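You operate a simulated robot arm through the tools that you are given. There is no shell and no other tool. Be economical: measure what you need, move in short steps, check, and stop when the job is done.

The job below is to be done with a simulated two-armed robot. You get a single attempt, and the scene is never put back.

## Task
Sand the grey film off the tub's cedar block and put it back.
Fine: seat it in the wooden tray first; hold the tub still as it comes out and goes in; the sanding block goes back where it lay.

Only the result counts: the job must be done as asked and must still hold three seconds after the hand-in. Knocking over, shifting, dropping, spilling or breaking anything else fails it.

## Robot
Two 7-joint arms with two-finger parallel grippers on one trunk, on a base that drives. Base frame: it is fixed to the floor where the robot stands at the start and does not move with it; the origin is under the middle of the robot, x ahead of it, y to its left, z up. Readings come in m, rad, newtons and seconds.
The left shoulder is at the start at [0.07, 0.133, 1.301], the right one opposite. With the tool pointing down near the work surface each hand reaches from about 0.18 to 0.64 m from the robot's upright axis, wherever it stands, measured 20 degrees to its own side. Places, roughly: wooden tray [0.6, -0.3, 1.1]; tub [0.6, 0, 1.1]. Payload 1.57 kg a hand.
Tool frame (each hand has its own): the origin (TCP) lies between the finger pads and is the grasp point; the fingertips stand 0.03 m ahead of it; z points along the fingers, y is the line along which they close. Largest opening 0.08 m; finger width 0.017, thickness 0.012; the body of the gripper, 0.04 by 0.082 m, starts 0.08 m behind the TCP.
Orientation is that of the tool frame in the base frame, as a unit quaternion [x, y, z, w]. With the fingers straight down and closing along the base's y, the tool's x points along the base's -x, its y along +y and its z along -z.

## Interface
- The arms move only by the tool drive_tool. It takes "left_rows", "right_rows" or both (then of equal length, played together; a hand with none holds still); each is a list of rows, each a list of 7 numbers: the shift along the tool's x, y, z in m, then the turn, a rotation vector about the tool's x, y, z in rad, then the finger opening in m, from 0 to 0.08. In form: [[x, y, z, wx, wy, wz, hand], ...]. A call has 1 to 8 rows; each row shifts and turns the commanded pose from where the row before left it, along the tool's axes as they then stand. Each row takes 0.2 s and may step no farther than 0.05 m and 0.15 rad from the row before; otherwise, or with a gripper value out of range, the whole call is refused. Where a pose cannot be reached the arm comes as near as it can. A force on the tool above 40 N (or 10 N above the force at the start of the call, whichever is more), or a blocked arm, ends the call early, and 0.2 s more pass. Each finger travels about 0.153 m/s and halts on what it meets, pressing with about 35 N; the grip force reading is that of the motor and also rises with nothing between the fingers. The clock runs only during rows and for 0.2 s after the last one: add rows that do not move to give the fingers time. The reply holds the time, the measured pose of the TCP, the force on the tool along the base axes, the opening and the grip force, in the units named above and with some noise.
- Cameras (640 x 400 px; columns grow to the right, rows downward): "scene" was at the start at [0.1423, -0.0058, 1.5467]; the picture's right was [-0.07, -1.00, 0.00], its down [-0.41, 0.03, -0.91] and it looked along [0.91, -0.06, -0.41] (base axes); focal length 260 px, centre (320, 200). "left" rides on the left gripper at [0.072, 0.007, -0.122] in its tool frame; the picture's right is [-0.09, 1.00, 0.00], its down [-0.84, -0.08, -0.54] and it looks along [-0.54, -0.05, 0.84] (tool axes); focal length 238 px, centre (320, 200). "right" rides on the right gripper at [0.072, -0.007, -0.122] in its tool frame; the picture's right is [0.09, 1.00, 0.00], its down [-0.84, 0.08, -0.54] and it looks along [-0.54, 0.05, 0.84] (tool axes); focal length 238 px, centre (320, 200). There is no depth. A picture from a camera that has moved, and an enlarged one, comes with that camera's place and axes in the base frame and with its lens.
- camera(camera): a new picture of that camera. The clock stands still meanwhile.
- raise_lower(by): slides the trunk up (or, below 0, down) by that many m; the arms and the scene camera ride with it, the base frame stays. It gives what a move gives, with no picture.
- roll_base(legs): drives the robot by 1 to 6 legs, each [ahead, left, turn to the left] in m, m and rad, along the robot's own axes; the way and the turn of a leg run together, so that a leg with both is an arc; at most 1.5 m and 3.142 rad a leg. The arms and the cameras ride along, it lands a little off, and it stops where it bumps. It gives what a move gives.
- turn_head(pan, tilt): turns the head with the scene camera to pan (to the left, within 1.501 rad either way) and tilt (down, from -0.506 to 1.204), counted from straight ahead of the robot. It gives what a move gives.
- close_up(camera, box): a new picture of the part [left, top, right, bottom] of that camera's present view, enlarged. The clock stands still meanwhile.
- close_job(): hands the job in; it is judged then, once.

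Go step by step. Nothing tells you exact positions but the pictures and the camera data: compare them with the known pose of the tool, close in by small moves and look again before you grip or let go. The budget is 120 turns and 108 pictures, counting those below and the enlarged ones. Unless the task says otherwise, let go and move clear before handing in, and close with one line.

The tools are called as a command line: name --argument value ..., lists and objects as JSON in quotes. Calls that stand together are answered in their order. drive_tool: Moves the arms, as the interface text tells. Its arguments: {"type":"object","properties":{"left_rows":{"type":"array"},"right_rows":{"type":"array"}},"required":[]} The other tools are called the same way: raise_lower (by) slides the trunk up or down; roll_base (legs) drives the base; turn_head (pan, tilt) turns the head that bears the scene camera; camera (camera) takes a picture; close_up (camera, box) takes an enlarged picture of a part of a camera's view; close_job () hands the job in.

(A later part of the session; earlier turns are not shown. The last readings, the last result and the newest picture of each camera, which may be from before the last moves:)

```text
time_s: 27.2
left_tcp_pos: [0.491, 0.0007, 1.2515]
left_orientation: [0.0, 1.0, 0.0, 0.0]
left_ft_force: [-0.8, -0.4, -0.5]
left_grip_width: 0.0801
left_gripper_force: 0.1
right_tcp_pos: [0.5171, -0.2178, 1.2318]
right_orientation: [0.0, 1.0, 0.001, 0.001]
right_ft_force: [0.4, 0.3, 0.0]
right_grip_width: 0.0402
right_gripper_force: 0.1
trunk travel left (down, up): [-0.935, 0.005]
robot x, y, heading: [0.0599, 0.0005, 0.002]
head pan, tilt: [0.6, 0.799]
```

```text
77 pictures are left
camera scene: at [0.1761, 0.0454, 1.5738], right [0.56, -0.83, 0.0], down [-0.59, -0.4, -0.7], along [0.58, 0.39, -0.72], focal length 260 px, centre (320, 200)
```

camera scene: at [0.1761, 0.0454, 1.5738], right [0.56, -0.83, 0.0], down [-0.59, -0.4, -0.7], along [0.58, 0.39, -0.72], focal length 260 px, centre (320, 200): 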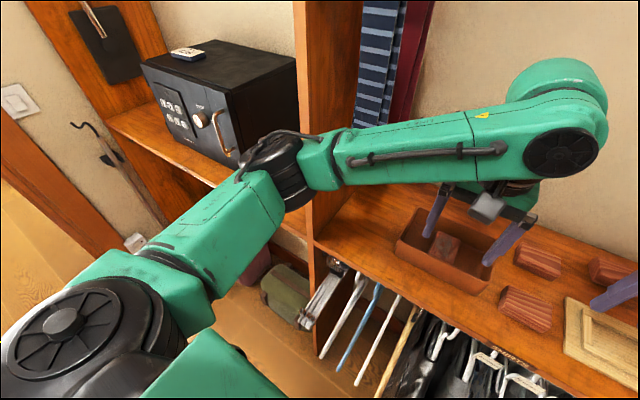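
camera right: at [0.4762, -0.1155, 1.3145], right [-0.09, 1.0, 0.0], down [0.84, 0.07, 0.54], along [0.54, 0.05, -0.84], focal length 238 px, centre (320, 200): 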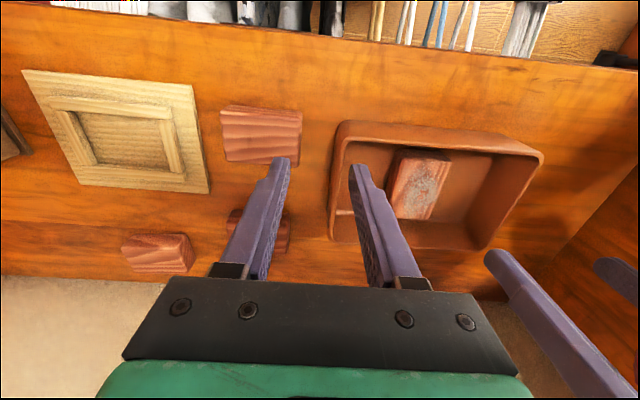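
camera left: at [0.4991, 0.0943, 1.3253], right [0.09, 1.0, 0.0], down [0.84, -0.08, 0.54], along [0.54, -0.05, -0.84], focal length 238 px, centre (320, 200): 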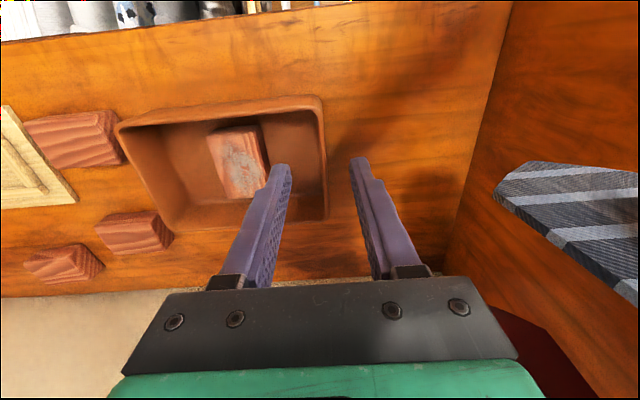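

The left elbow is near (0.36, 0.23), about 5 cm in front of the panel edge, so a pure 5 cm shift to the left is safe.

roll_base --legs '[[0, 0.05, 0]]'

turn_head --pan -0.1 --tilt 0.65

drive_tool --right_rows '[[-0.015, 0.02, 0.015, 0, 0, 0, 0.04], [-0.015, 0.02, 0.015, 0, 0, 0, 0.04], [-0.015, 0.02, 0.01, 0, 0, 0, 0.04], [0, 0.01, 0, 0, 0, 0, 0.04]]'

camera --camera "scene"

```text
time_s: 28.1
left_tcp_pos: [0.4901, 0.0385, 1.2516]
left_orientation: [0.001, 1.0, 0.005, 0.0]
left_ft_force: [-0.1, -0.9, -0.3]
left_grip_width: 0.0799
left_gripper_force: 0.0
right_tcp_pos: [0.5179, -0.1796, 1.2302]
right_orientation: [0.0, 1.0, 0.004, 0.0]
right_ft_force: [-0.5, -0.7, -0.1]
right_grip_width: 0.0398
right_gripper_force: 0.1
trunk travel left (down, up): [-0.935, 0.005]
robot x, y, heading: [0.0579, 0.0523, -0.002]
head pan, tilt: [0.6, 0.799]
```

```text
time_s: 29.1
left_tcp_pos: [0.49, 0.0506, 1.2502]
left_orientation: [0.001, 1.0, -0.001, 0.001]
left_ft_force: [-0.3, 0.3, 0.3]
left_grip_width: 0.08
left_gripper_force: 0.0
right_tcp_pos: [0.5186, -0.167, 1.2342]
right_orientation: [0.0, 1.0, 0.0, 0.0]
right_ft_force: [0.4, -0.5, -0.3]
right_grip_width: 0.0399
right_gripper_force: 0.0
trunk travel left (down, up): [-0.935, 0.005]
robot x, y, heading: [0.0579, 0.0506, 0.002]
head pan, tilt: [-0.099, 0.649]
```

```text
time_s: 30.1
left_tcp_pos: [0.4892, 0.049, 1.2517]
left_orientation: [0.001, 1.0, 0.0, 0.0]
left_ft_force: [0.3, 0.2, 0.3]
left_grip_width: 0.0799
left_gripper_force: 0.0
right_tcp_pos: [0.5635, -0.1007, 1.1929]
right_orientation: [0.002, 1.0, 0.001, 0.002]
right_ft_force: [0.1, 0.4, 0.1]
right_grip_width: 0.0401
right_gripper_force: 0.1
trunk travel left (down, up): [-0.935, 0.005]
robot x, y, heading: [0.0588, 0.0465, 0.006]
head pan, tilt: [-0.099, 0.649]
```

```text
76 pictures are left
camera scene: at [0.1958, 0.0399, 1.5863], right [-0.1, -0.99, 0.0], down [-0.6, 0.06, -0.8], along [0.79, -0.08, -0.6], focal length 260 px, centre (320, 200)
```

scene: 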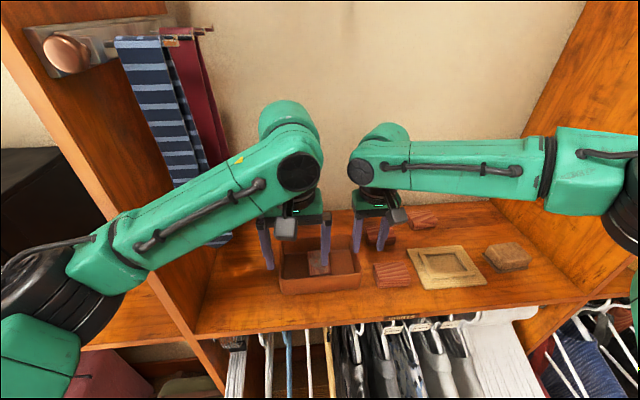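

The right hand reaches now. I'll look through its camera to centre it on the tub's right wall.

close_up --camera "right" --box '[220, 80, 420, 230]'

```text
2.67 times, centred on (320, 155) of right
camera zoom: at [0.4915, -0.1064, 1.3137], right [-0.09, 1.0, 0.0], down [0.84, 0.08, 0.54], along [0.54, 0.05, -0.84], focal length 636 px, centre (320, 320)
```

zoom: 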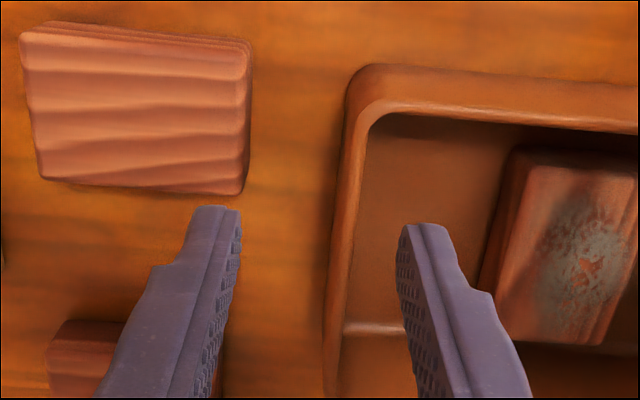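

The wall is at y ≈ -0.0903, so I'll shift 1 cm left and lower over it.

drive_tool --right_rows '[[-0.002, 0.0105, 0, 0, 0, 0, 0.03], [0, 0, 0.03, 0, 0, 0, 0.03], [0, 0, 0.03, 0, 0, 0, 0.03], [0, 0, 0.007, 0, 0, 0, 0.03]]'

close_up --camera "right" --box '[220, 80, 420, 230]'

close_up --camera "scene" --box '[240, 190, 400, 300]'

```text
time_s: 31.1
left_tcp_pos: [0.4895, 0.049, 1.2513]
left_orientation: [0.0, 1.0, 0.0, 0.0]
left_ft_force: [0.4, -0.9, 0.0]
left_grip_width: 0.0799
left_gripper_force: 0.1
right_tcp_pos: [0.559, -0.0932, 1.1278]
right_orientation: [0.002, 1.0, 0.002, 0.001]
right_ft_force: [-0.2, 0.0, 0.7]
right_grip_width: 0.0297
right_gripper_force: 0.2
right hand out of reach, approached as far as the arm can: row 3
trunk travel left (down, up): [-0.935, 0.005]
robot x, y, heading: [0.0596, 0.0467, 0.0]
head pan, tilt: [-0.099, 0.649]
```

```text
2.67 times, centred on (320, 155) of right
camera zoom: at [0.4869, -0.1, 1.2487], right [-0.09, 1.0, 0.0], down [0.84, 0.08, 0.54], along [0.54, 0.05, -0.84], focal length 636 px, centre (320, 320)
```

zoom: 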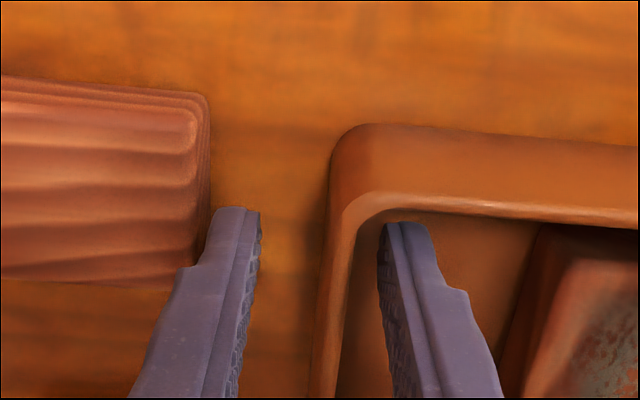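

```text
3.64 times, centred on (320, 245) of scene
camera zoom: at [0.1954, 0.041, 1.5864], right [-0.1, -0.99, 0.0], down [-0.6, 0.06, -0.8], along [0.79, -0.08, -0.6], focal length 946 px, centre (320, 36)
```

zoom: 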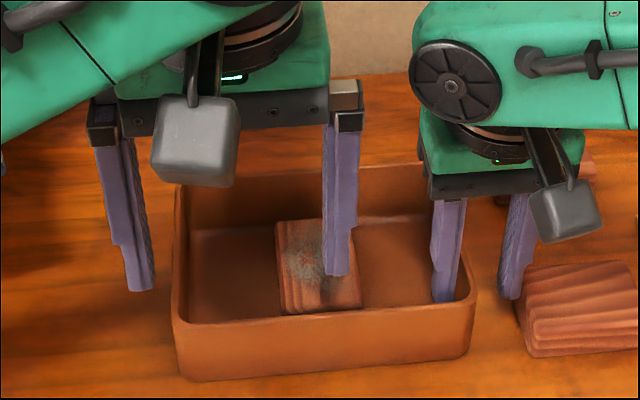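

The right hand is 2.5 mm right of the wall's centre. I'll correct that and close gently.

drive_tool --right_rows '[[0, 0.0025, 0, 0, 0, 0, 0.03], [0, 0, 0, 0, 0, 0, 0.02], [0, 0, 0, 0, 0, 0, 0.01], [0, 0, 0, 0, 0, 0, 0.0], [0, 0, 0, 0, 0, 0, 0.0]]'

close_up --camera "scene" --box '[240, 190, 400, 300]'

```text
time_s: 32.4
left_tcp_pos: [0.4893, 0.0497, 1.2508]
left_orientation: [0.001, 1.0, 0.001, 0.0]
left_ft_force: [-0.7, 0.0, -0.2]
left_grip_width: 0.08
left_gripper_force: 0.0
right_tcp_pos: [0.5582, -0.0914, 1.1273]
right_orientation: [0.001, 1.0, 0.0, 0.001]
right_ft_force: [-0.2, 1.0, 1.2]
right_grip_width: 0.0047
right_gripper_force: 24.9
right hand out of reach, approached as far as the arm can: row 1
trunk travel left (down, up): [-0.935, 0.005]
robot x, y, heading: [0.0564, 0.0489, 0.002]
head pan, tilt: [-0.099, 0.649]
```

```text
3.64 times, centred on (320, 245) of scene
camera zoom: at [0.1957, 0.0412, 1.5863], right [-0.1, -0.99, 0.0], down [-0.6, 0.06, -0.8], along [0.79, -0.08, -0.6], focal length 946 px, centre (320, 36)
```

zoom: 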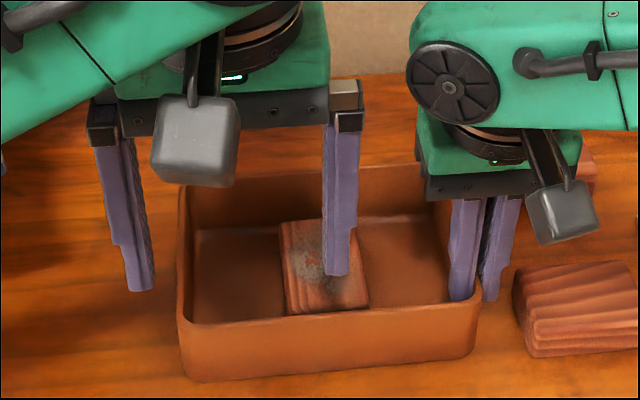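

The tub is held. Now the left hand goes over the block, gripping point about (0.612, 0.0).

drive_tool --left_rows '[[-0.03, -0.01, 0, 0, 0, 0, 0.08], [-0.03, -0.01, 0, 0, 0, 0, 0.08], [-0.03, -0.01, 0.02, 0, 0, 0, 0.08], [-0.033, -0.018, 0.02, 0, 0, 0, 0.08]]'

close_up --camera "left" --box '[220, 80, 420, 230]'

camera --camera "scene"

```text
time_s: 33.4
left_tcp_pos: [0.6133, -0.0039, 1.2114]
left_orientation: [0.004, 1.0, 0.002, 0.003]
left_ft_force: [0.1, -0.9, -0.5]
left_grip_width: 0.0799
left_gripper_force: 0.0
right_tcp_pos: [0.5584, -0.0944, 1.1284]
right_orientation: [0.0, 1.0, 0.003, 0.001]
right_ft_force: [1.0, 0.9, 2.3]
right_grip_width: 0.0047
right_gripper_force: 25.1
trunk travel left (down, up): [-0.935, 0.005]
robot x, y, heading: [0.0647, 0.0441, 0.004]
head pan, tilt: [-0.099, 0.649]
```

```text
2.67 times, centred on (320, 155) of left
camera zoom: at [0.5415, 0.0034, 1.3336], right [0.1, 1.0, 0.0], down [0.83, -0.08, 0.54], along [0.54, -0.05, -0.84], focal length 636 px, centre (320, 320)
```

zoom: 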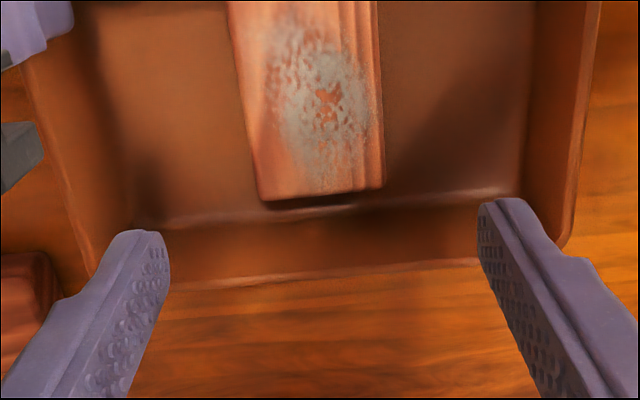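

```text
70 pictures are left
camera scene: at [0.1956, 0.037, 1.5864], right [-0.1, -0.99, 0.0], down [-0.6, 0.06, -0.8], along [0.79, -0.08, -0.6], focal length 260 px, centre (320, 200)
```

scene: 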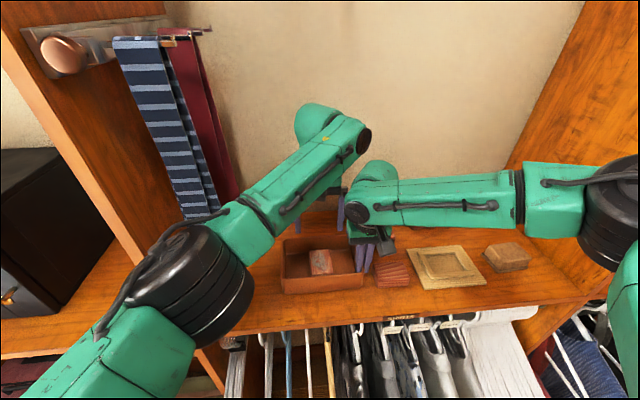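

The readings shifted by a few mm, so I'll let it settle and read again before going down.

drive_tool --left_rows '[[0, 0, 0, 0, 0, 0, 0.08], [0, 0, 0, 0, 0, 0, 0.08], [0, 0, 0, 0, 0, 0, 0.08]]'

close_up --camera "scene" --box '[260, 90, 420, 300]'

```text
time_s: 34.1
left_tcp_pos: [0.6121, 0.001, 1.2111]
left_orientation: [0.0, 1.0, 0.001, 0.0]
left_ft_force: [0.0, -0.2, 0.1]
left_grip_width: 0.0801
left_gripper_force: 0.0
right_tcp_pos: [0.5578, -0.0913, 1.1284]
right_orientation: [0.001, 1.0, 0.001, 0.0]
right_ft_force: [0.2, 0.4, 1.7]
right_grip_width: 0.0044
right_gripper_force: 25.3
trunk travel left (down, up): [-0.935, 0.005]
robot x, y, heading: [0.0586, 0.0486, -0.001]
head pan, tilt: [-0.099, 0.649]
```

```text
1.90 times, centred on (340, 195) of scene
camera zoom: at [0.1955, 0.0413, 1.5863], right [-0.1, -0.99, 0.0], down [-0.6, 0.06, -0.8], along [0.79, -0.08, -0.6], focal length 495 px, centre (282, 210)
```

zoom: 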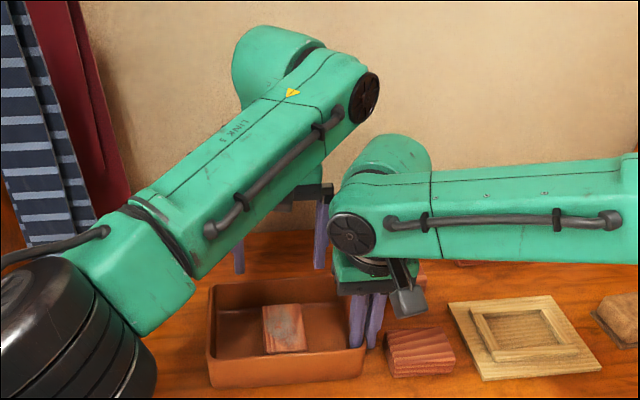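

It settled; the base only swayed. From the picture the two wrists would meet when the left lowers, so I'll re-grip the tub with the right hand pitched back, its wrist nearer the robot.

drive_tool --right_rows '[[0, 0, 0, 0, 0, 0, 0.015], [0, 0, 0, 0, 0, 0, 0.025], [-0.002, 0, -0.003, 0, -0.1, 0, 0.025], [-0.002, 0, 0, 0, -0.1, 0, 0.025], [-0.002, 0, 0, 0, -0.1, 0, 0.025], [-0.002, 0, 0, 0, -0.1, 0, 0.025], [-0.002, 0, 0, 0, -0.1, 0, 0.025], [0, 0, 0, 0, 0, 0, 0.025]]'

close_up --camera "scene" --box '[260, 90, 420, 300]'

close_up --camera "right" --box '[220, 80, 420, 230]'

```text
time_s: 36.0
left_tcp_pos: [0.6134, 0.0017, 1.2106]
left_orientation: [0.001, 1.0, -0.001, 0.001]
left_ft_force: [-0.9, -0.2, 0.0]
left_grip_width: 0.0802
left_gripper_force: 0.0
right_tcp_pos: [0.5684, -0.0915, 1.1333]
right_orientation: [0.001, 0.969, 0.001, 0.248]
right_ft_force: [0.0, -0.2, 0.5]
right_grip_width: 0.0248
right_gripper_force: 0.0
trunk travel left (down, up): [-0.935, 0.005]
robot x, y, heading: [0.0593, 0.0458, -0.004]
head pan, tilt: [-0.099, 0.649]
```

```text
1.90 times, centred on (340, 195) of scene
camera zoom: at [0.1961, 0.0408, 1.5863], right [-0.1, -0.99, 0.0], down [-0.6, 0.06, -0.8], along [0.79, -0.08, -0.6], focal length 495 px, centre (282, 210)
```

zoom: 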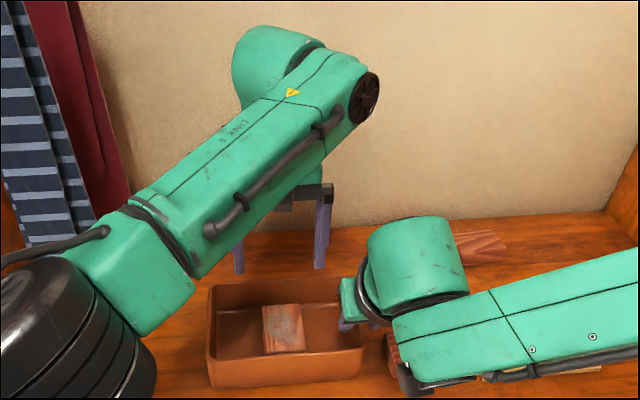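

```text
2.67 times, centred on (320, 155) of right
camera zoom: at [0.4466, -0.0981, 1.2051], right [-0.08, 1.0, -0.04], down [0.47, 0.08, 0.88], along [0.88, 0.05, -0.48], focal length 636 px, centre (320, 320)
```

zoom: 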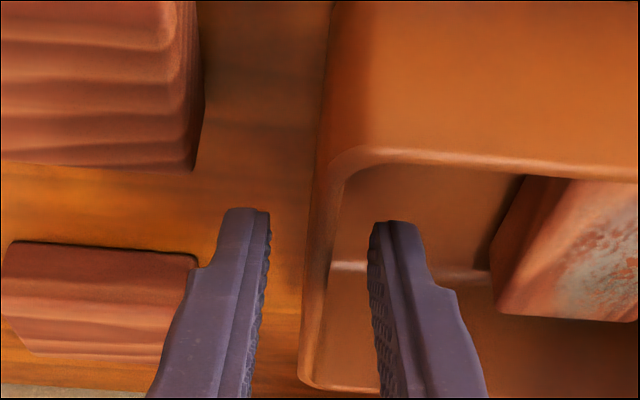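

The wrists are well apart now. I'll lower the right hand 8 mm and close on the wall.

drive_tool --right_rows '[[0.0038, 0, 0.007, 0, 0, 0, 0.025], [0, 0, 0, 0, 0, 0, 0.015], [0, 0, 0, 0, 0, 0, 0.008], [0, 0, 0, 0, 0, 0, 0.0], [0, 0, 0, 0, 0, 0, 0.0]]'

camera --camera "left"

```text
time_s: 37.1
left_tcp_pos: [0.6132, 0.0012, 1.2109]
left_orientation: [0.001, 1.0, 0.0, 0.0]
left_ft_force: [-0.5, -0.3, -0.7]
left_grip_width: 0.0798
left_gripper_force: 0.0
right_tcp_pos: [0.5685, -0.0918, 1.1251]
right_orientation: [0.002, 0.969, -0.001, 0.247]
right_ft_force: [-0.3, -0.9, 0.2]
right_grip_width: 0.0049
right_gripper_force: 25.3
trunk travel left (down, up): [-0.935, 0.005]
robot x, y, heading: [0.0615, 0.0491, 0.0]
head pan, tilt: [-0.099, 0.649]
```

```text
66 pictures are left
camera left: at [0.5421, 0.0071, 1.3332], right [0.09, 1.0, 0.0], down [0.84, -0.08, 0.54], along [0.54, -0.05, -0.84], focal length 238 px, centre (320, 200)
```

left: 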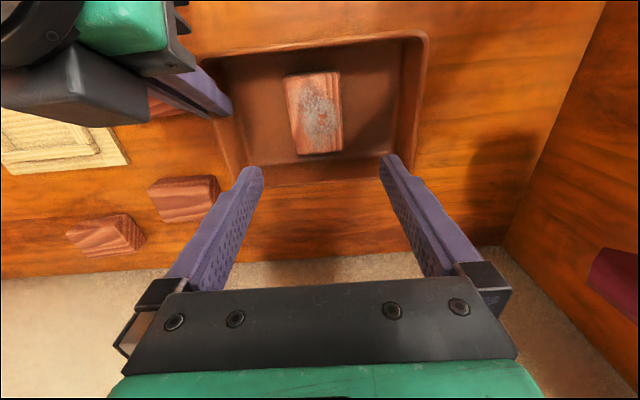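

Block centre is y ≈ -0.002, yaw ≈ 0.03. I'll lower the left hand over it in gentle steps and check partway.

drive_tool --left_rows '[[0, -0.003, 0.015, 0, 0, -0.03, 0.08], [0, 0, 0.02, 0, 0, 0, 0.08], [0, 0, 0.02, 0, 0, 0, 0.08], [0, 0, 0.01, 0, 0, 0, 0.08], [0, 0, 0, 0, 0, 0, 0.08]]'

close_up --camera "left" --box '[220, 60, 420, 240]'

close_up --camera "scene" --box '[240, 120, 420, 300]'

```text
time_s: 38.4
left_tcp_pos: [0.6139, -0.0027, 1.1464]
left_orientation: [-0.014, 1.0, 0.0, 0.0]
left_ft_force: [-0.3, 0.6, -0.1]
left_grip_width: 0.08
left_gripper_force: 0.0
right_tcp_pos: [0.5683, -0.0926, 1.1249]
right_orientation: [0.001, 0.969, -0.001, 0.248]
right_ft_force: [-0.8, -0.3, 0.2]
right_grip_width: 0.005
right_gripper_force: 25.1
trunk travel left (down, up): [-0.935, 0.005]
robot x, y, heading: [0.0588, 0.0499, 0.002]
head pan, tilt: [-0.099, 0.649]
```

```text
2.22 times, centred on (320, 150) of left
camera zoom: at [0.5425, 0.0016, 1.2686], right [0.06, 1.0, 0.0], down [0.84, -0.05, 0.54], along [0.54, -0.04, -0.84], focal length 530 px, centre (320, 311)
```

zoom: 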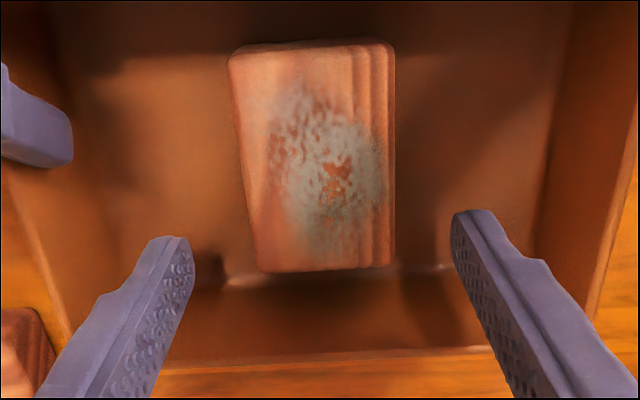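

```text
2.22 times, centred on (330, 210) of scene
camera zoom: at [0.196, 0.0405, 1.5863], right [-0.1, -0.99, 0.0], down [-0.6, 0.06, -0.8], along [0.79, -0.08, -0.6], focal length 578 px, centre (298, 178)
```

zoom: 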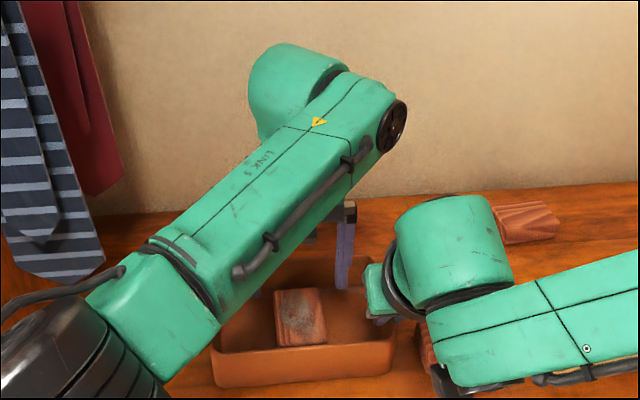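

Everything is aligned (block y ≈ -0.003, clear all round). I'll lower to grip height and look again.

drive_tool --left_rows '[[0, -0.0005, 0.015, 0, 0, 0.015, 0.08], [0, 0, 0.015, 0, 0, 0, 0.07], [0, 0, 0.01, 0, 0, 0, 0.065], [0, 0, 0, 0, 0, 0, 0.065]]'

camera --camera "left"

```text
time_s: 39.4
left_tcp_pos: [0.6131, -0.0026, 1.1064]
left_orientation: [-0.007, 1.0, 0.0, 0.0]
left_ft_force: [0.2, 0.0, 0.2]
left_grip_width: 0.065
left_gripper_force: 0.0
right_tcp_pos: [0.5679, -0.0921, 1.1251]
right_orientation: [0.001, 0.969, -0.001, 0.248]
right_ft_force: [-0.4, 0.0, 0.0]
right_grip_width: 0.0047
right_gripper_force: 25.0
trunk travel left (down, up): [-0.935, 0.005]
robot x, y, heading: [0.0584, 0.0449, -0.001]
head pan, tilt: [-0.099, 0.649]
```

```text
63 pictures are left
camera left: at [0.5417, 0.0026, 1.2287], right [0.08, 1.0, 0.0], down [0.84, -0.07, 0.54], along [0.54, -0.04, -0.84], focal length 238 px, centre (320, 200)
```

left: 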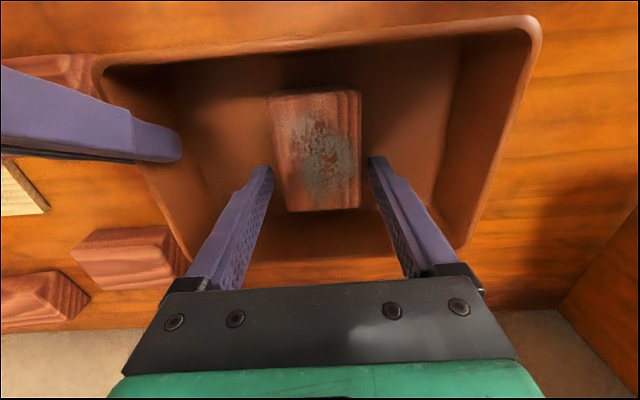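

The block lies between the pads. Closing the left hand on it.

drive_tool --left_rows '[[0, 0, 0, 0, 0, 0, 0.057], [0, 0, 0, 0, 0, 0, 0.052], [0, 0, 0, 0, 0, 0, 0.045], [0, 0, 0, 0, 0, 0, 0.04], [0, 0, 0, 0, 0, 0, 0.04]]'

close_up --camera "left" --box '[220, 60, 420, 240]'

```text
time_s: 40.5
left_tcp_pos: [0.6131, -0.0025, 1.1072]
left_orientation: [-0.007, 1.0, -0.001, 0.0]
left_ft_force: [-0.6, 0.1, -1.0]
left_grip_width: 0.0508
left_gripper_force: 34.6
right_tcp_pos: [0.5684, -0.0911, 1.1244]
right_orientation: [0.001, 0.969, 0.0, 0.247]
right_ft_force: [0.1, 0.4, -0.2]
right_grip_width: 0.0049
right_gripper_force: 25.6
trunk travel left (down, up): [-0.935, 0.005]
robot x, y, heading: [0.0601, 0.0476, 0.004]
head pan, tilt: [-0.099, 0.649]
```

```text
2.22 times, centred on (320, 150) of left
camera zoom: at [0.5418, 0.0025, 1.2289], right [0.08, 1.0, 0.0], down [0.84, -0.07, 0.54], along [0.54, -0.04, -0.84], focal length 530 px, centre (320, 311)
```

zoom: 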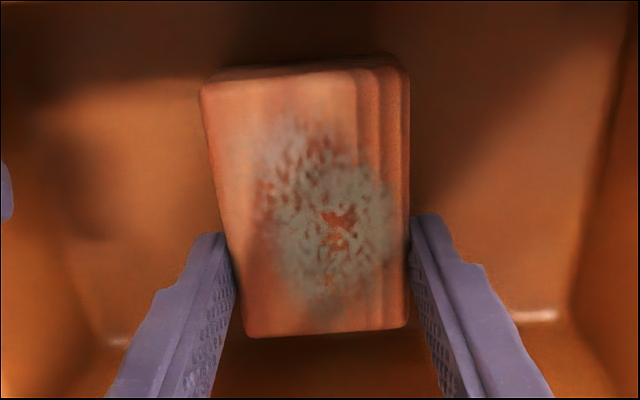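

Gripped at 50.8 mm. Lifting straight up slowly while the right holds the tub.

drive_tool --left_rows '[[0, 0, -0.01, 0, 0, 0, 0.04], [0, 0, -0.02, 0, 0, 0, 0.04], [0, 0, -0.025, 0, 0, 0, 0.04], [0, 0, -0.03, 0, 0, 0, 0.04], [0, 0, -0.02, 0, 0, 0, 0.04], [0, 0, 0, 0, 0, 0, 0.04]]'

camera --camera "left"

camera --camera "scene"

```text
time_s: 42.0
left_tcp_pos: [0.6127, -0.0025, 1.2124]
left_orientation: [-0.007, 1.0, 0.0, 0.001]
left_ft_force: [0.7, -0.8, -0.6]
left_grip_width: 0.0508
left_gripper_force: 35.4
right_tcp_pos: [0.5688, -0.0919, 1.1247]
right_orientation: [0.0, 0.969, 0.0, 0.247]
right_ft_force: [0.2, -0.4, -0.2]
right_grip_width: 0.005
right_gripper_force: 25.0
trunk travel left (down, up): [-0.935, 0.005]
robot x, y, heading: [0.0616, 0.0458, -0.002]
head pan, tilt: [-0.099, 0.649]
```

```text
61 pictures are left
camera left: at [0.5418, 0.0025, 1.3339], right [0.08, 1.0, 0.0], down [0.84, -0.07, 0.54], along [0.54, -0.04, -0.84], focal length 238 px, centre (320, 200)
```

left: 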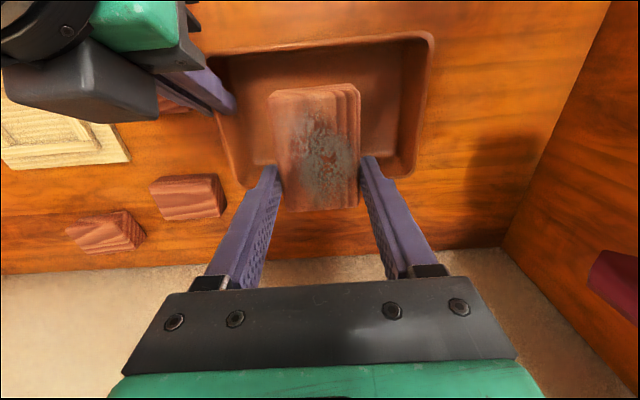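

```text
60 pictures are left
camera scene: at [0.196, 0.0405, 1.5863], right [-0.1, -0.99, 0.0], down [-0.6, 0.06, -0.8], along [0.79, -0.08, -0.6], focal length 260 px, centre (320, 200)
```

scene: 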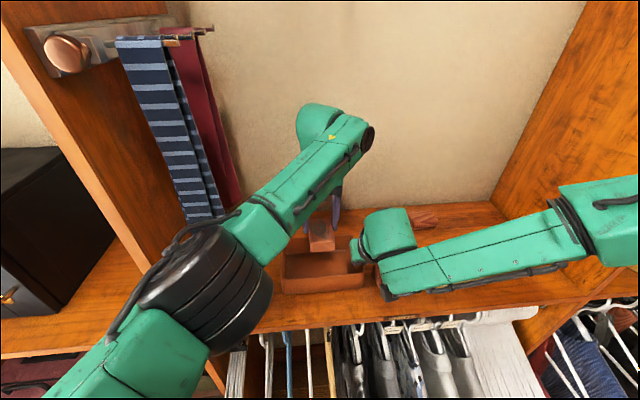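

The block is out and the tub stayed put. Now I release the tub with the right, straighten and retract it, then carry the block toward the tray by rolling the base to the right.

drive_tool --right_rows '[[0, 0, 0, 0, 0, 0, 0.015], [0, 0, 0, 0, 0, 0, 0.025], [-0.0145, 0, -0.0265, 0, 0, 0, 0.03], [-0.019, 0, -0.035, 0, 0, 0, 0.03], [0.01, -0.02, -0.02, 0, 0.12, 0, 0.03], [0.01, -0.02, 0, 0, 0.13, 0, 0.03], [0.02, -0.02, 0, 0, 0.13, 0, 0.03], [0.02, -0.02, 0, 0, 0.12, 0, 0.03]]'

drive_tool --left_rows '[[0.01, 0, -0.01, 0, 0, 0, 0.04], [0.02, 0, -0.01, 0, 0, 0, 0.04], [0.02, 0, -0.01, 0, 0, 0, 0.04], [0.02, 0, 0, 0, 0, 0, 0.04], [0.02, 0, 0, 0, 0, 0, 0.04], [0, 0, 0, 0, 0, 0, 0.04]]' --right_rows '[[0.02, -0.03, 0, 0, 0, 0, 0.03], [0.02, -0.03, 0, 0, 0, 0, 0.03], [0.03, -0.03, 0, 0, 0, 0, 0.03], [0.03, 0, 0, 0, 0, 0, 0.03], [0.02, 0, 0, 0, 0, 0, 0.03], [0, 0, 0, 0, 0, 0, 0.03]]'

camera --camera "scene"

```text
time_s: 43.8
left_tcp_pos: [0.6132, -0.0042, 1.2119]
left_orientation: [-0.008, 1.0, 0.0, 0.001]
left_ft_force: [-0.1, -0.9, -1.2]
left_grip_width: 0.0505
left_gripper_force: 35.1
right_tcp_pos: [0.5005, -0.1718, 1.1962]
right_orientation: [0.001, 1.0, 0.0, -0.001]
right_ft_force: [0.1, 0.6, 0.2]
right_grip_width: 0.03
right_gripper_force: 0.1
trunk travel left (down, up): [-0.935, 0.005]
robot x, y, heading: [0.0628, 0.048, 0.001]
head pan, tilt: [-0.099, 0.649]
```

```text
time_s: 45.1
left_tcp_pos: [0.5229, -0.0026, 1.2423]
left_orientation: [-0.007, 1.0, 0.0, 0.0]
left_ft_force: [1.2, 0.2, 0.8]
left_grip_width: 0.0506
left_gripper_force: 35.0
right_tcp_pos: [0.3811, -0.262, 1.1943]
right_orientation: [0.0, 1.0, 0.001, 0.0]
right_ft_force: [-0.1, 0.1, 0.7]
right_grip_width: 0.0301
right_gripper_force: 0.0
trunk travel left (down, up): [-0.935, 0.005]
robot x, y, heading: [0.0569, 0.0506, 0.004]
head pan, tilt: [-0.099, 0.649]
```

```text
59 pictures are left
camera scene: at [0.1965, 0.0404, 1.5862], right [-0.1, -0.99, 0.0], down [-0.6, 0.06, -0.8], along [0.79, -0.08, -0.61], focal length 260 px, centre (320, 200)
```

scene: 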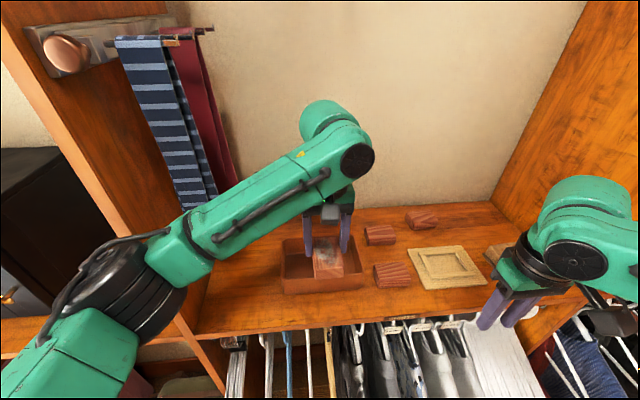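

Before rolling right, I'll look at that side for clearance.

drive_tool --right_rows '[[0.01, 0, -0.03, 0, 0, 0, 0.03], [0.01, 0, -0.03, 0, 0, 0, 0.03], [0, 0, 0, 0, 0, 0, 0.03]]'

turn_head --pan -0.9 --tilt 0.7

camera --camera "scene"

```text
time_s: 46.0
left_tcp_pos: [0.5233, -0.0038, 1.2414]
left_orientation: [-0.006, 1.0, 0.0, 0.0]
left_ft_force: [0.2, -0.3, -0.8]
left_grip_width: 0.0508
left_gripper_force: 34.5
right_tcp_pos: [0.3607, -0.2633, 1.2564]
right_orientation: [0.0, 1.0, 0.0, 0.001]
right_ft_force: [-0.2, -0.8, -0.1]
right_grip_width: 0.0301
right_gripper_force: 0.0
trunk travel left (down, up): [-0.935, 0.005]
robot x, y, heading: [0.0572, 0.0453, -0.002]
head pan, tilt: [-0.099, 0.649]
```

```text
time_s: 47.1
left_tcp_pos: [0.5227, -0.0026, 1.2422]
left_orientation: [-0.007, 1.0, 0.0, 0.0]
left_ft_force: [-0.2, -0.1, 0.0]
left_grip_width: 0.0507
left_gripper_force: 34.5
right_tcp_pos: [0.3595, -0.2618, 1.2571]
right_orientation: [0.0, 1.0, 0.001, 0.001]
right_ft_force: [-0.6, -0.4, 0.3]
right_grip_width: 0.0302
right_gripper_force: 0.1
trunk travel left (down, up): [-0.935, 0.005]
robot x, y, heading: [0.0604, 0.049, -0.0]
head pan, tilt: [-0.901, 0.7]
```

```text
58 pictures are left
camera scene: at [0.162, -0.017, 1.582], right [-0.78, -0.62, 0.0], down [-0.4, 0.5, -0.77], along [0.48, -0.6, -0.64], focal length 260 px, centre (320, 200)
```

scene: 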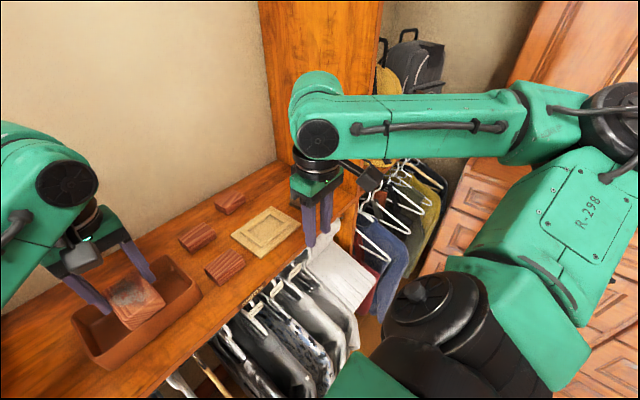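

I want a better look at the tall cabinet on the right versus my right elbow.

turn_head --pan -1.4 --tilt 0.6

camera --camera "scene"

```text
time_s: 48.0
left_tcp_pos: [0.5236, -0.0034, 1.2427]
left_orientation: [-0.007, 1.0, 0.0, -0.001]
left_ft_force: [-0.5, -0.6, 0.0]
left_grip_width: 0.0507
left_gripper_force: 34.7
right_tcp_pos: [0.3605, -0.2619, 1.2564]
right_orientation: [0.0, 1.0, 0.0, 0.0]
right_ft_force: [-0.2, 0.4, -0.4]
right_grip_width: 0.0303
right_gripper_force: 0.0
trunk travel left (down, up): [-0.935, 0.005]
robot x, y, heading: [0.0617, 0.0487, -0.002]
head pan, tilt: [-1.4, 0.6]
```

```text
57 pictures are left
camera scene: at [0.1247, -0.0377, 1.5906], right [-0.99, -0.17, 0.0], down [-0.1, 0.56, -0.82], along [0.14, -0.81, -0.57], focal length 260 px, centre (320, 200)
```

scene: 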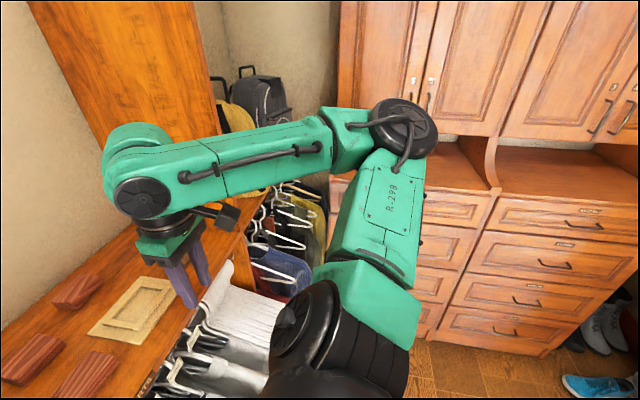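

The dresser face is at y ≈ -0.97 and the elbow at about -0.6, so a 0.2 m shift is safe. Rolling right now.

roll_base --legs '[[0, -0.1, 0], [0, -0.1, 0]]'

turn_head --pan -0.3 --tilt 0.7

camera --camera "scene"

```text
time_s: 49.9
left_tcp_pos: [0.5229, -0.1952, 1.2428]
left_orientation: [-0.007, 1.0, -0.004, 0.001]
left_ft_force: [0.0, 0.9, -0.8]
left_grip_width: 0.0509
left_gripper_force: 34.7
right_tcp_pos: [0.3596, -0.4531, 1.2606]
right_orientation: [0.0, 1.0, -0.004, 0.0]
right_ft_force: [0.5, 1.0, -0.3]
right_grip_width: 0.0301
right_gripper_force: 0.1
trunk travel left (down, up): [-0.935, 0.005]
robot x, y, heading: [0.0534, -0.1489, -0.0]
head pan, tilt: [-1.4, 0.6]
```

```text
time_s: 51.2
left_tcp_pos: [0.5222, -0.202, 1.2426]
left_orientation: [-0.007, 1.0, 0.0, -0.001]
left_ft_force: [-0.2, 0.7, -0.2]
left_grip_width: 0.051
left_gripper_force: 35.4
right_tcp_pos: [0.3607, -0.4606, 1.2577]
right_orientation: [-0.001, 1.0, -0.001, 0.001]
right_ft_force: [0.1, -0.1, 0.8]
right_grip_width: 0.0299
right_gripper_force: 0.0
trunk travel left (down, up): [-0.935, 0.005]
robot x, y, heading: [0.0572, -0.1525, 0.001]
head pan, tilt: [-0.3, 0.7]
```

```text
56 pictures are left
camera scene: at [0.1903, -0.174, 1.582], right [-0.3, -0.95, 0.0], down [-0.62, 0.19, -0.77], along [0.73, -0.23, -0.64], focal length 260 px, centre (320, 200)
```

scene: 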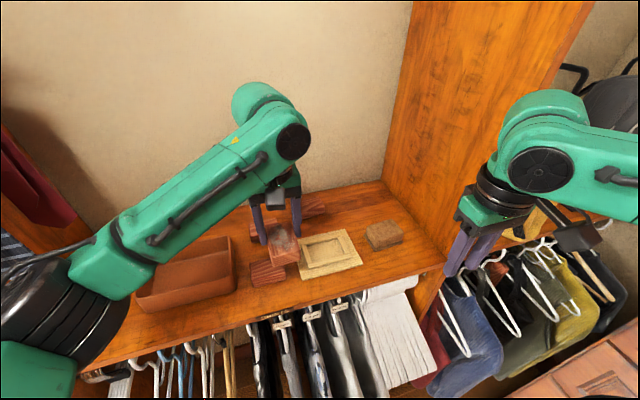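

Now I turn the block a quarter turn in the air, high and clear, while nearing the tray.

drive_tool --left_rows '[[0, 0, -0.01, 0, 0, 0.144, 0.04], [0, 0, 0, 0, 0, 0.144, 0.04], [0, 0, 0, 0, 0, 0.144, 0.04], [0, 0, 0, 0, 0, 0.144, 0.04], [0, 0, 0, 0, 0, 0.144, 0.04], [0, 0, 0, 0, 0, 0.144, 0.04], [0, 0, 0, 0, 0, 0.144, 0.04], [0, 0, 0, 0, 0, 0.144, 0.04]]'

drive_tool --left_rows '[[0, 0, 0, 0, 0, 0.144, 0.04], [0, 0, 0, 0, 0, 0.144, 0.04], [0, 0, 0, 0, 0, 0.144, 0.04], [0, 0, 0, 0, 0, 0, 0.04]]'

```text
time_s: 53.0
left_tcp_pos: [0.5226, -0.2032, 1.2508]
left_orientation: [0.54, 0.842, -0.001, 0.0]
left_ft_force: [-0.1, -0.9, -0.4]
left_grip_width: 0.051
left_gripper_force: 35.3
right_tcp_pos: [0.3592, -0.4615, 1.2577]
right_orientation: [0.001, 1.0, 0.0, 0.001]
right_ft_force: [0.1, -0.3, 0.3]
right_grip_width: 0.0301
right_gripper_force: 0.0
trunk travel left (down, up): [-0.935, 0.005]
robot x, y, heading: [0.0575, -0.1502, -0.0]
head pan, tilt: [-0.3, 0.7]
```

```text
time_s: 54.0
left_tcp_pos: [0.5222, -0.2026, 1.252]
left_orientation: [0.707, 0.708, 0.0, 0.0]
left_ft_force: [-0.4, 0.5, -0.8]
left_grip_width: 0.0509
left_gripper_force: 35.1
right_tcp_pos: [0.359, -0.4612, 1.257]
right_orientation: [-0.001, 1.0, 0.001, 0.0]
right_ft_force: [0.1, 0.1, 0.1]
right_grip_width: 0.0299
right_gripper_force: 0.0
trunk travel left (down, up): [-0.935, 0.005]
robot x, y, heading: [0.0579, -0.1471, -0.003]
head pan, tilt: [-0.3, 0.7]
```

The turn worked. Now I move the block over the tray recess (TCP target about (0.580, -0.323)) and look.

drive_tool --left_rows '[[-0.03, 0.015, 0, 0, 0, 0, 0.04], [-0.03, 0.015, 0, 0, 0, 0, 0.04], [-0.03, 0.015, 0, 0, 0, 0, 0.04], [-0.03, 0.013, 0.01, 0, 0, 0, 0.04], [0, 0, 0.02, 0, 0, 0, 0.04], [0, 0, 0, 0, 0, 0, 0.04]]'

camera --camera "left"

close_up --camera "scene" --box '[240, 180, 420, 300]'

```text
time_s: 55.4
left_tcp_pos: [0.5591, -0.2767, 1.2222]
left_orientation: [0.706, 0.708, 0.0, 0.0]
left_ft_force: [-0.5, 1.0, -0.4]
left_grip_width: 0.0508
left_gripper_force: 35.2
left hand out of reach, approached as far as the arm can: row 3, 4
right_tcp_pos: [0.3592, -0.4621, 1.2553]
right_orientation: [0.0, 1.0, -0.001, 0.0]
right_ft_force: [0.0, -0.6, -0.4]
right_grip_width: 0.0302
right_gripper_force: 0.1
trunk travel left (down, up): [-0.935, 0.005]
robot x, y, heading: [0.0608, -0.1487, -0.003]
head pan, tilt: [-0.3, 0.7]
```

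```text
55 pictures are left
camera left: at [0.5656, -0.2047, 1.3457], right [1.0, -0.09, 0.0], down [-0.08, -0.84, 0.54], along [-0.05, -0.54, -0.84], focal length 238 px, centre (320, 200)
```

left: 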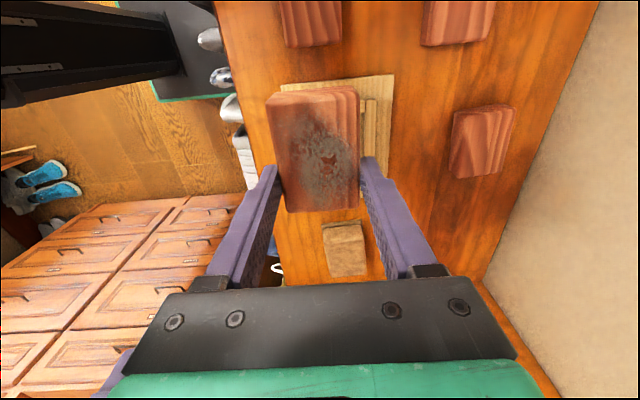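

```text
3.33 times, centred on (330, 240) of scene
camera zoom: at [0.19, -0.1762, 1.582], right [-0.3, -0.96, 0.0], down [-0.62, 0.19, -0.76], along [0.73, -0.23, -0.64], focal length 867 px, centre (287, 67)
```

zoom: 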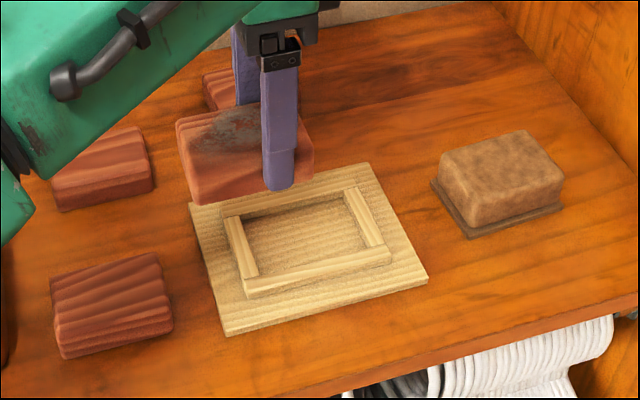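

I'm short by about 5 cm, so I'll roll the base right another 6 cm.

roll_base --legs '[[0, -0.06, 0]]'

drive_tool --left_rows '[[0, 0, 0, 0, 0, 0, 0.04], [0, 0, 0, 0, 0, 0, 0.04], [0.007, 0.01, 0, 0, 0, 0, 0.04], [0.007, 0.01, 0, 0, 0, 0, 0.04], [0, 0, 0, 0, 0, 0, 0.04], [0, 0, 0, 0, 0, 0, 0.04]]'

camera --camera "left"

close_up --camera "scene" --box '[220, 180, 400, 300]'

```text
time_s: 56.4
left_tcp_pos: [0.5591, -0.3243, 1.2248]
left_orientation: [0.706, 0.708, -0.003, 0.003]
left_ft_force: [0.2, 1.1, -0.3]
left_grip_width: 0.0508
left_gripper_force: 34.8
right_tcp_pos: [0.359, -0.5091, 1.2595]
right_orientation: [0.0, 1.0, -0.004, 0.0]
right_ft_force: [0.3, 0.2, -0.1]
right_grip_width: 0.0298
right_gripper_force: 0.1
trunk travel left (down, up): [-0.935, 0.005]
robot x, y, heading: [0.058, -0.2096, 0.0]
head pan, tilt: [-0.3, 0.7]
```

```text
time_s: 57.8
left_tcp_pos: [0.5781, -0.3184, 1.2238]
left_orientation: [0.706, 0.708, 0.001, 0.002]
left_ft_force: [0.0, 0.1, -0.2]
left_grip_width: 0.0509
left_gripper_force: 34.5
right_tcp_pos: [0.36, -0.5212, 1.2571]
right_orientation: [0.0, 1.0, 0.0, 0.0]
right_ft_force: [0.0, -1.2, 0.6]
right_grip_width: 0.0302
right_gripper_force: 0.1
trunk travel left (down, up): [-0.935, 0.005]
robot x, y, heading: [0.0548, -0.21, -0.001]
head pan, tilt: [-0.3, 0.7]
```

```text
53 pictures are left
camera left: at [0.5846, -0.2466, 1.3459], right [1.0, -0.09, 0.0], down [-0.08, -0.84, 0.54], along [-0.05, -0.54, -0.84], focal length 238 px, centre (320, 200)
```

left: 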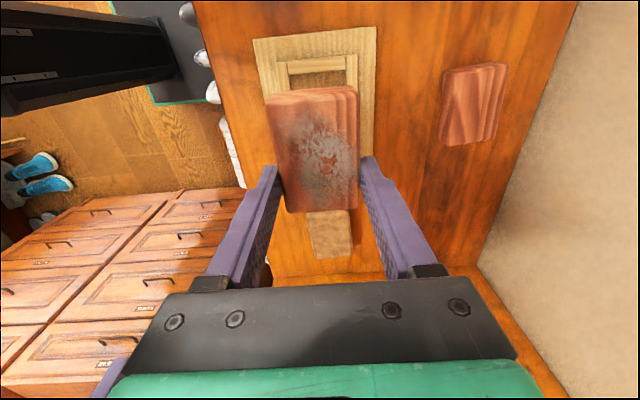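

```text
3.33 times, centred on (310, 240) of scene
camera zoom: at [0.1903, -0.234, 1.582], right [-0.3, -0.96, 0.0], down [-0.62, 0.19, -0.76], along [0.73, -0.23, -0.64], focal length 867 px, centre (353, 67)
```

zoom: 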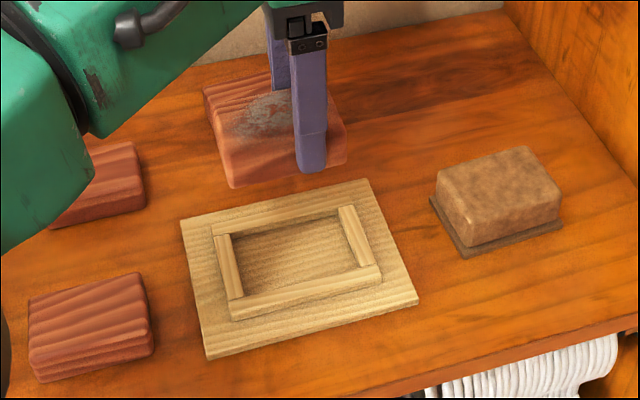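

From the scene view the recess centre is (0.582, -0.3125), and the block's centre sits 12 mm left of the TCP. I'll adjust and lower to just above the strips.

drive_tool --left_rows '[[-0.006, 0.004, 0.01, 0, 0, 0, 0.04], [0, 0, 0.025, 0, 0, 0, 0.04], [0, 0, 0.025, 0, 0, 0, 0.04], [0, 0, 0.02, 0, 0, 0, 0.04], [0, 0, 0, 0, 0, 0, 0.04], [0, 0, 0, 0, 0, 0, 0.04]]'

close_up --camera "scene" --box '[240, 190, 360, 290]'

close_up --camera "left" --box '[220, 40, 420, 240]'

```text
time_s: 59.2
left_tcp_pos: [0.581, -0.3157, 1.1366]
left_orientation: [0.706, 0.708, 0.0, 0.0]
left_ft_force: [-0.3, -0.2, -0.1]
left_grip_width: 0.051
left_gripper_force: 34.6
left hand out of reach, approached as far as the arm can: row 1
right_tcp_pos: [0.3611, -0.5203, 1.2573]
right_orientation: [0.0, 1.0, 0.0, 0.0]
right_ft_force: [0.1, 0.3, -0.7]
right_grip_width: 0.03
right_gripper_force: 0.1
trunk travel left (down, up): [-0.935, 0.005]
robot x, y, heading: [0.0606, -0.2103, -0.002]
head pan, tilt: [-0.3, 0.7]
```

```text
4.00 times, centred on (300, 240) of scene
camera zoom: at [0.1902, -0.2351, 1.582], right [-0.3, -0.96, 0.0], down [-0.62, 0.19, -0.76], along [0.73, -0.23, -0.64], focal length 1040 px, centre (400, 40)
```

zoom: 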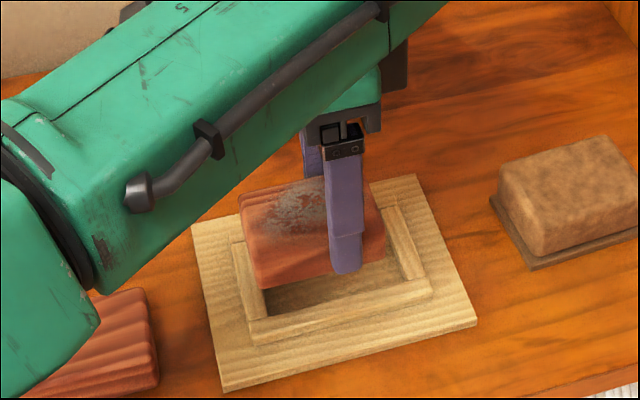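

```text
2.00 times, centred on (320, 140) of left
camera zoom: at [0.5871, -0.244, 1.2592], right [1.0, -0.09, 0.0], down [-0.07, -0.84, 0.54], along [-0.05, -0.54, -0.84], focal length 477 px, centre (320, 320)
```

zoom: 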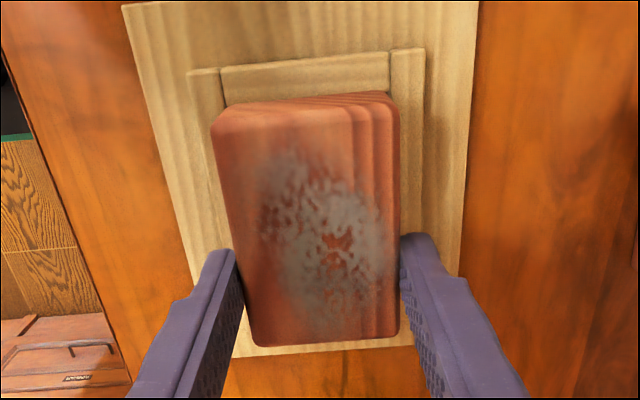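

The hand must go 9 mm farther right; lower down there may be reach enough.

drive_tool --left_rows '[[-0.0045, 0, 0.002, 0, 0, 0, 0.04], [-0.0045, 0, 0.003, 0, 0, 0, 0.04], [0, 0, 0, 0, 0, 0, 0.04], [0, 0, 0, 0, 0, 0, 0.04]]'

close_up --camera "left" --box '[220, 40, 420, 240]'

close_up --camera "scene" --box '[270, 210, 370, 290]'

```text
time_s: 60.2
left_tcp_pos: [0.5796, -0.3243, 1.1322]
left_orientation: [0.706, 0.708, 0.0, 0.001]
left_ft_force: [-0.2, 0.5, -1.1]
left_grip_width: 0.0507
left_gripper_force: 35.1
right_tcp_pos: [0.3604, -0.5211, 1.2574]
right_orientation: [0.0, 1.0, 0.0, -0.001]
right_ft_force: [0.7, 0.3, -0.8]
right_grip_width: 0.0302
right_gripper_force: 0.1
trunk travel left (down, up): [-0.935, 0.005]
robot x, y, heading: [0.0558, -0.2137, -0.002]
head pan, tilt: [-0.3, 0.7]
```

```text
2.00 times, centred on (320, 140) of left
camera zoom: at [0.5862, -0.2523, 1.2545], right [1.0, -0.09, 0.0], down [-0.08, -0.84, 0.54], along [-0.05, -0.54, -0.84], focal length 477 px, centre (320, 320)
```

zoom: 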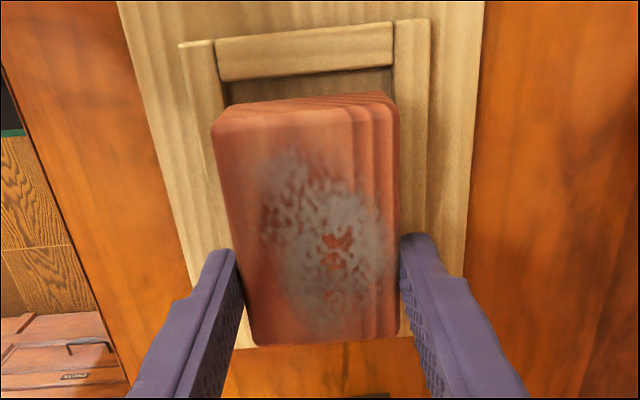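

```text
5.00 times, centred on (320, 250) of scene
camera zoom: at [0.1904, -0.2349, 1.5819], right [-0.3, -0.96, 0.0], down [-0.62, 0.19, -0.76], along [0.73, -0.23, -0.64], focal length 1300 px, centre (320, -50)
```

zoom: 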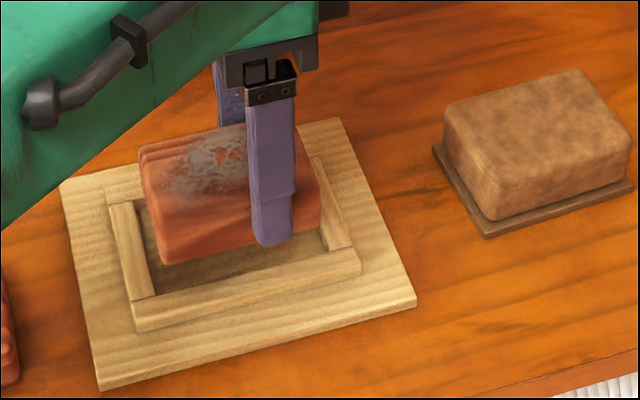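

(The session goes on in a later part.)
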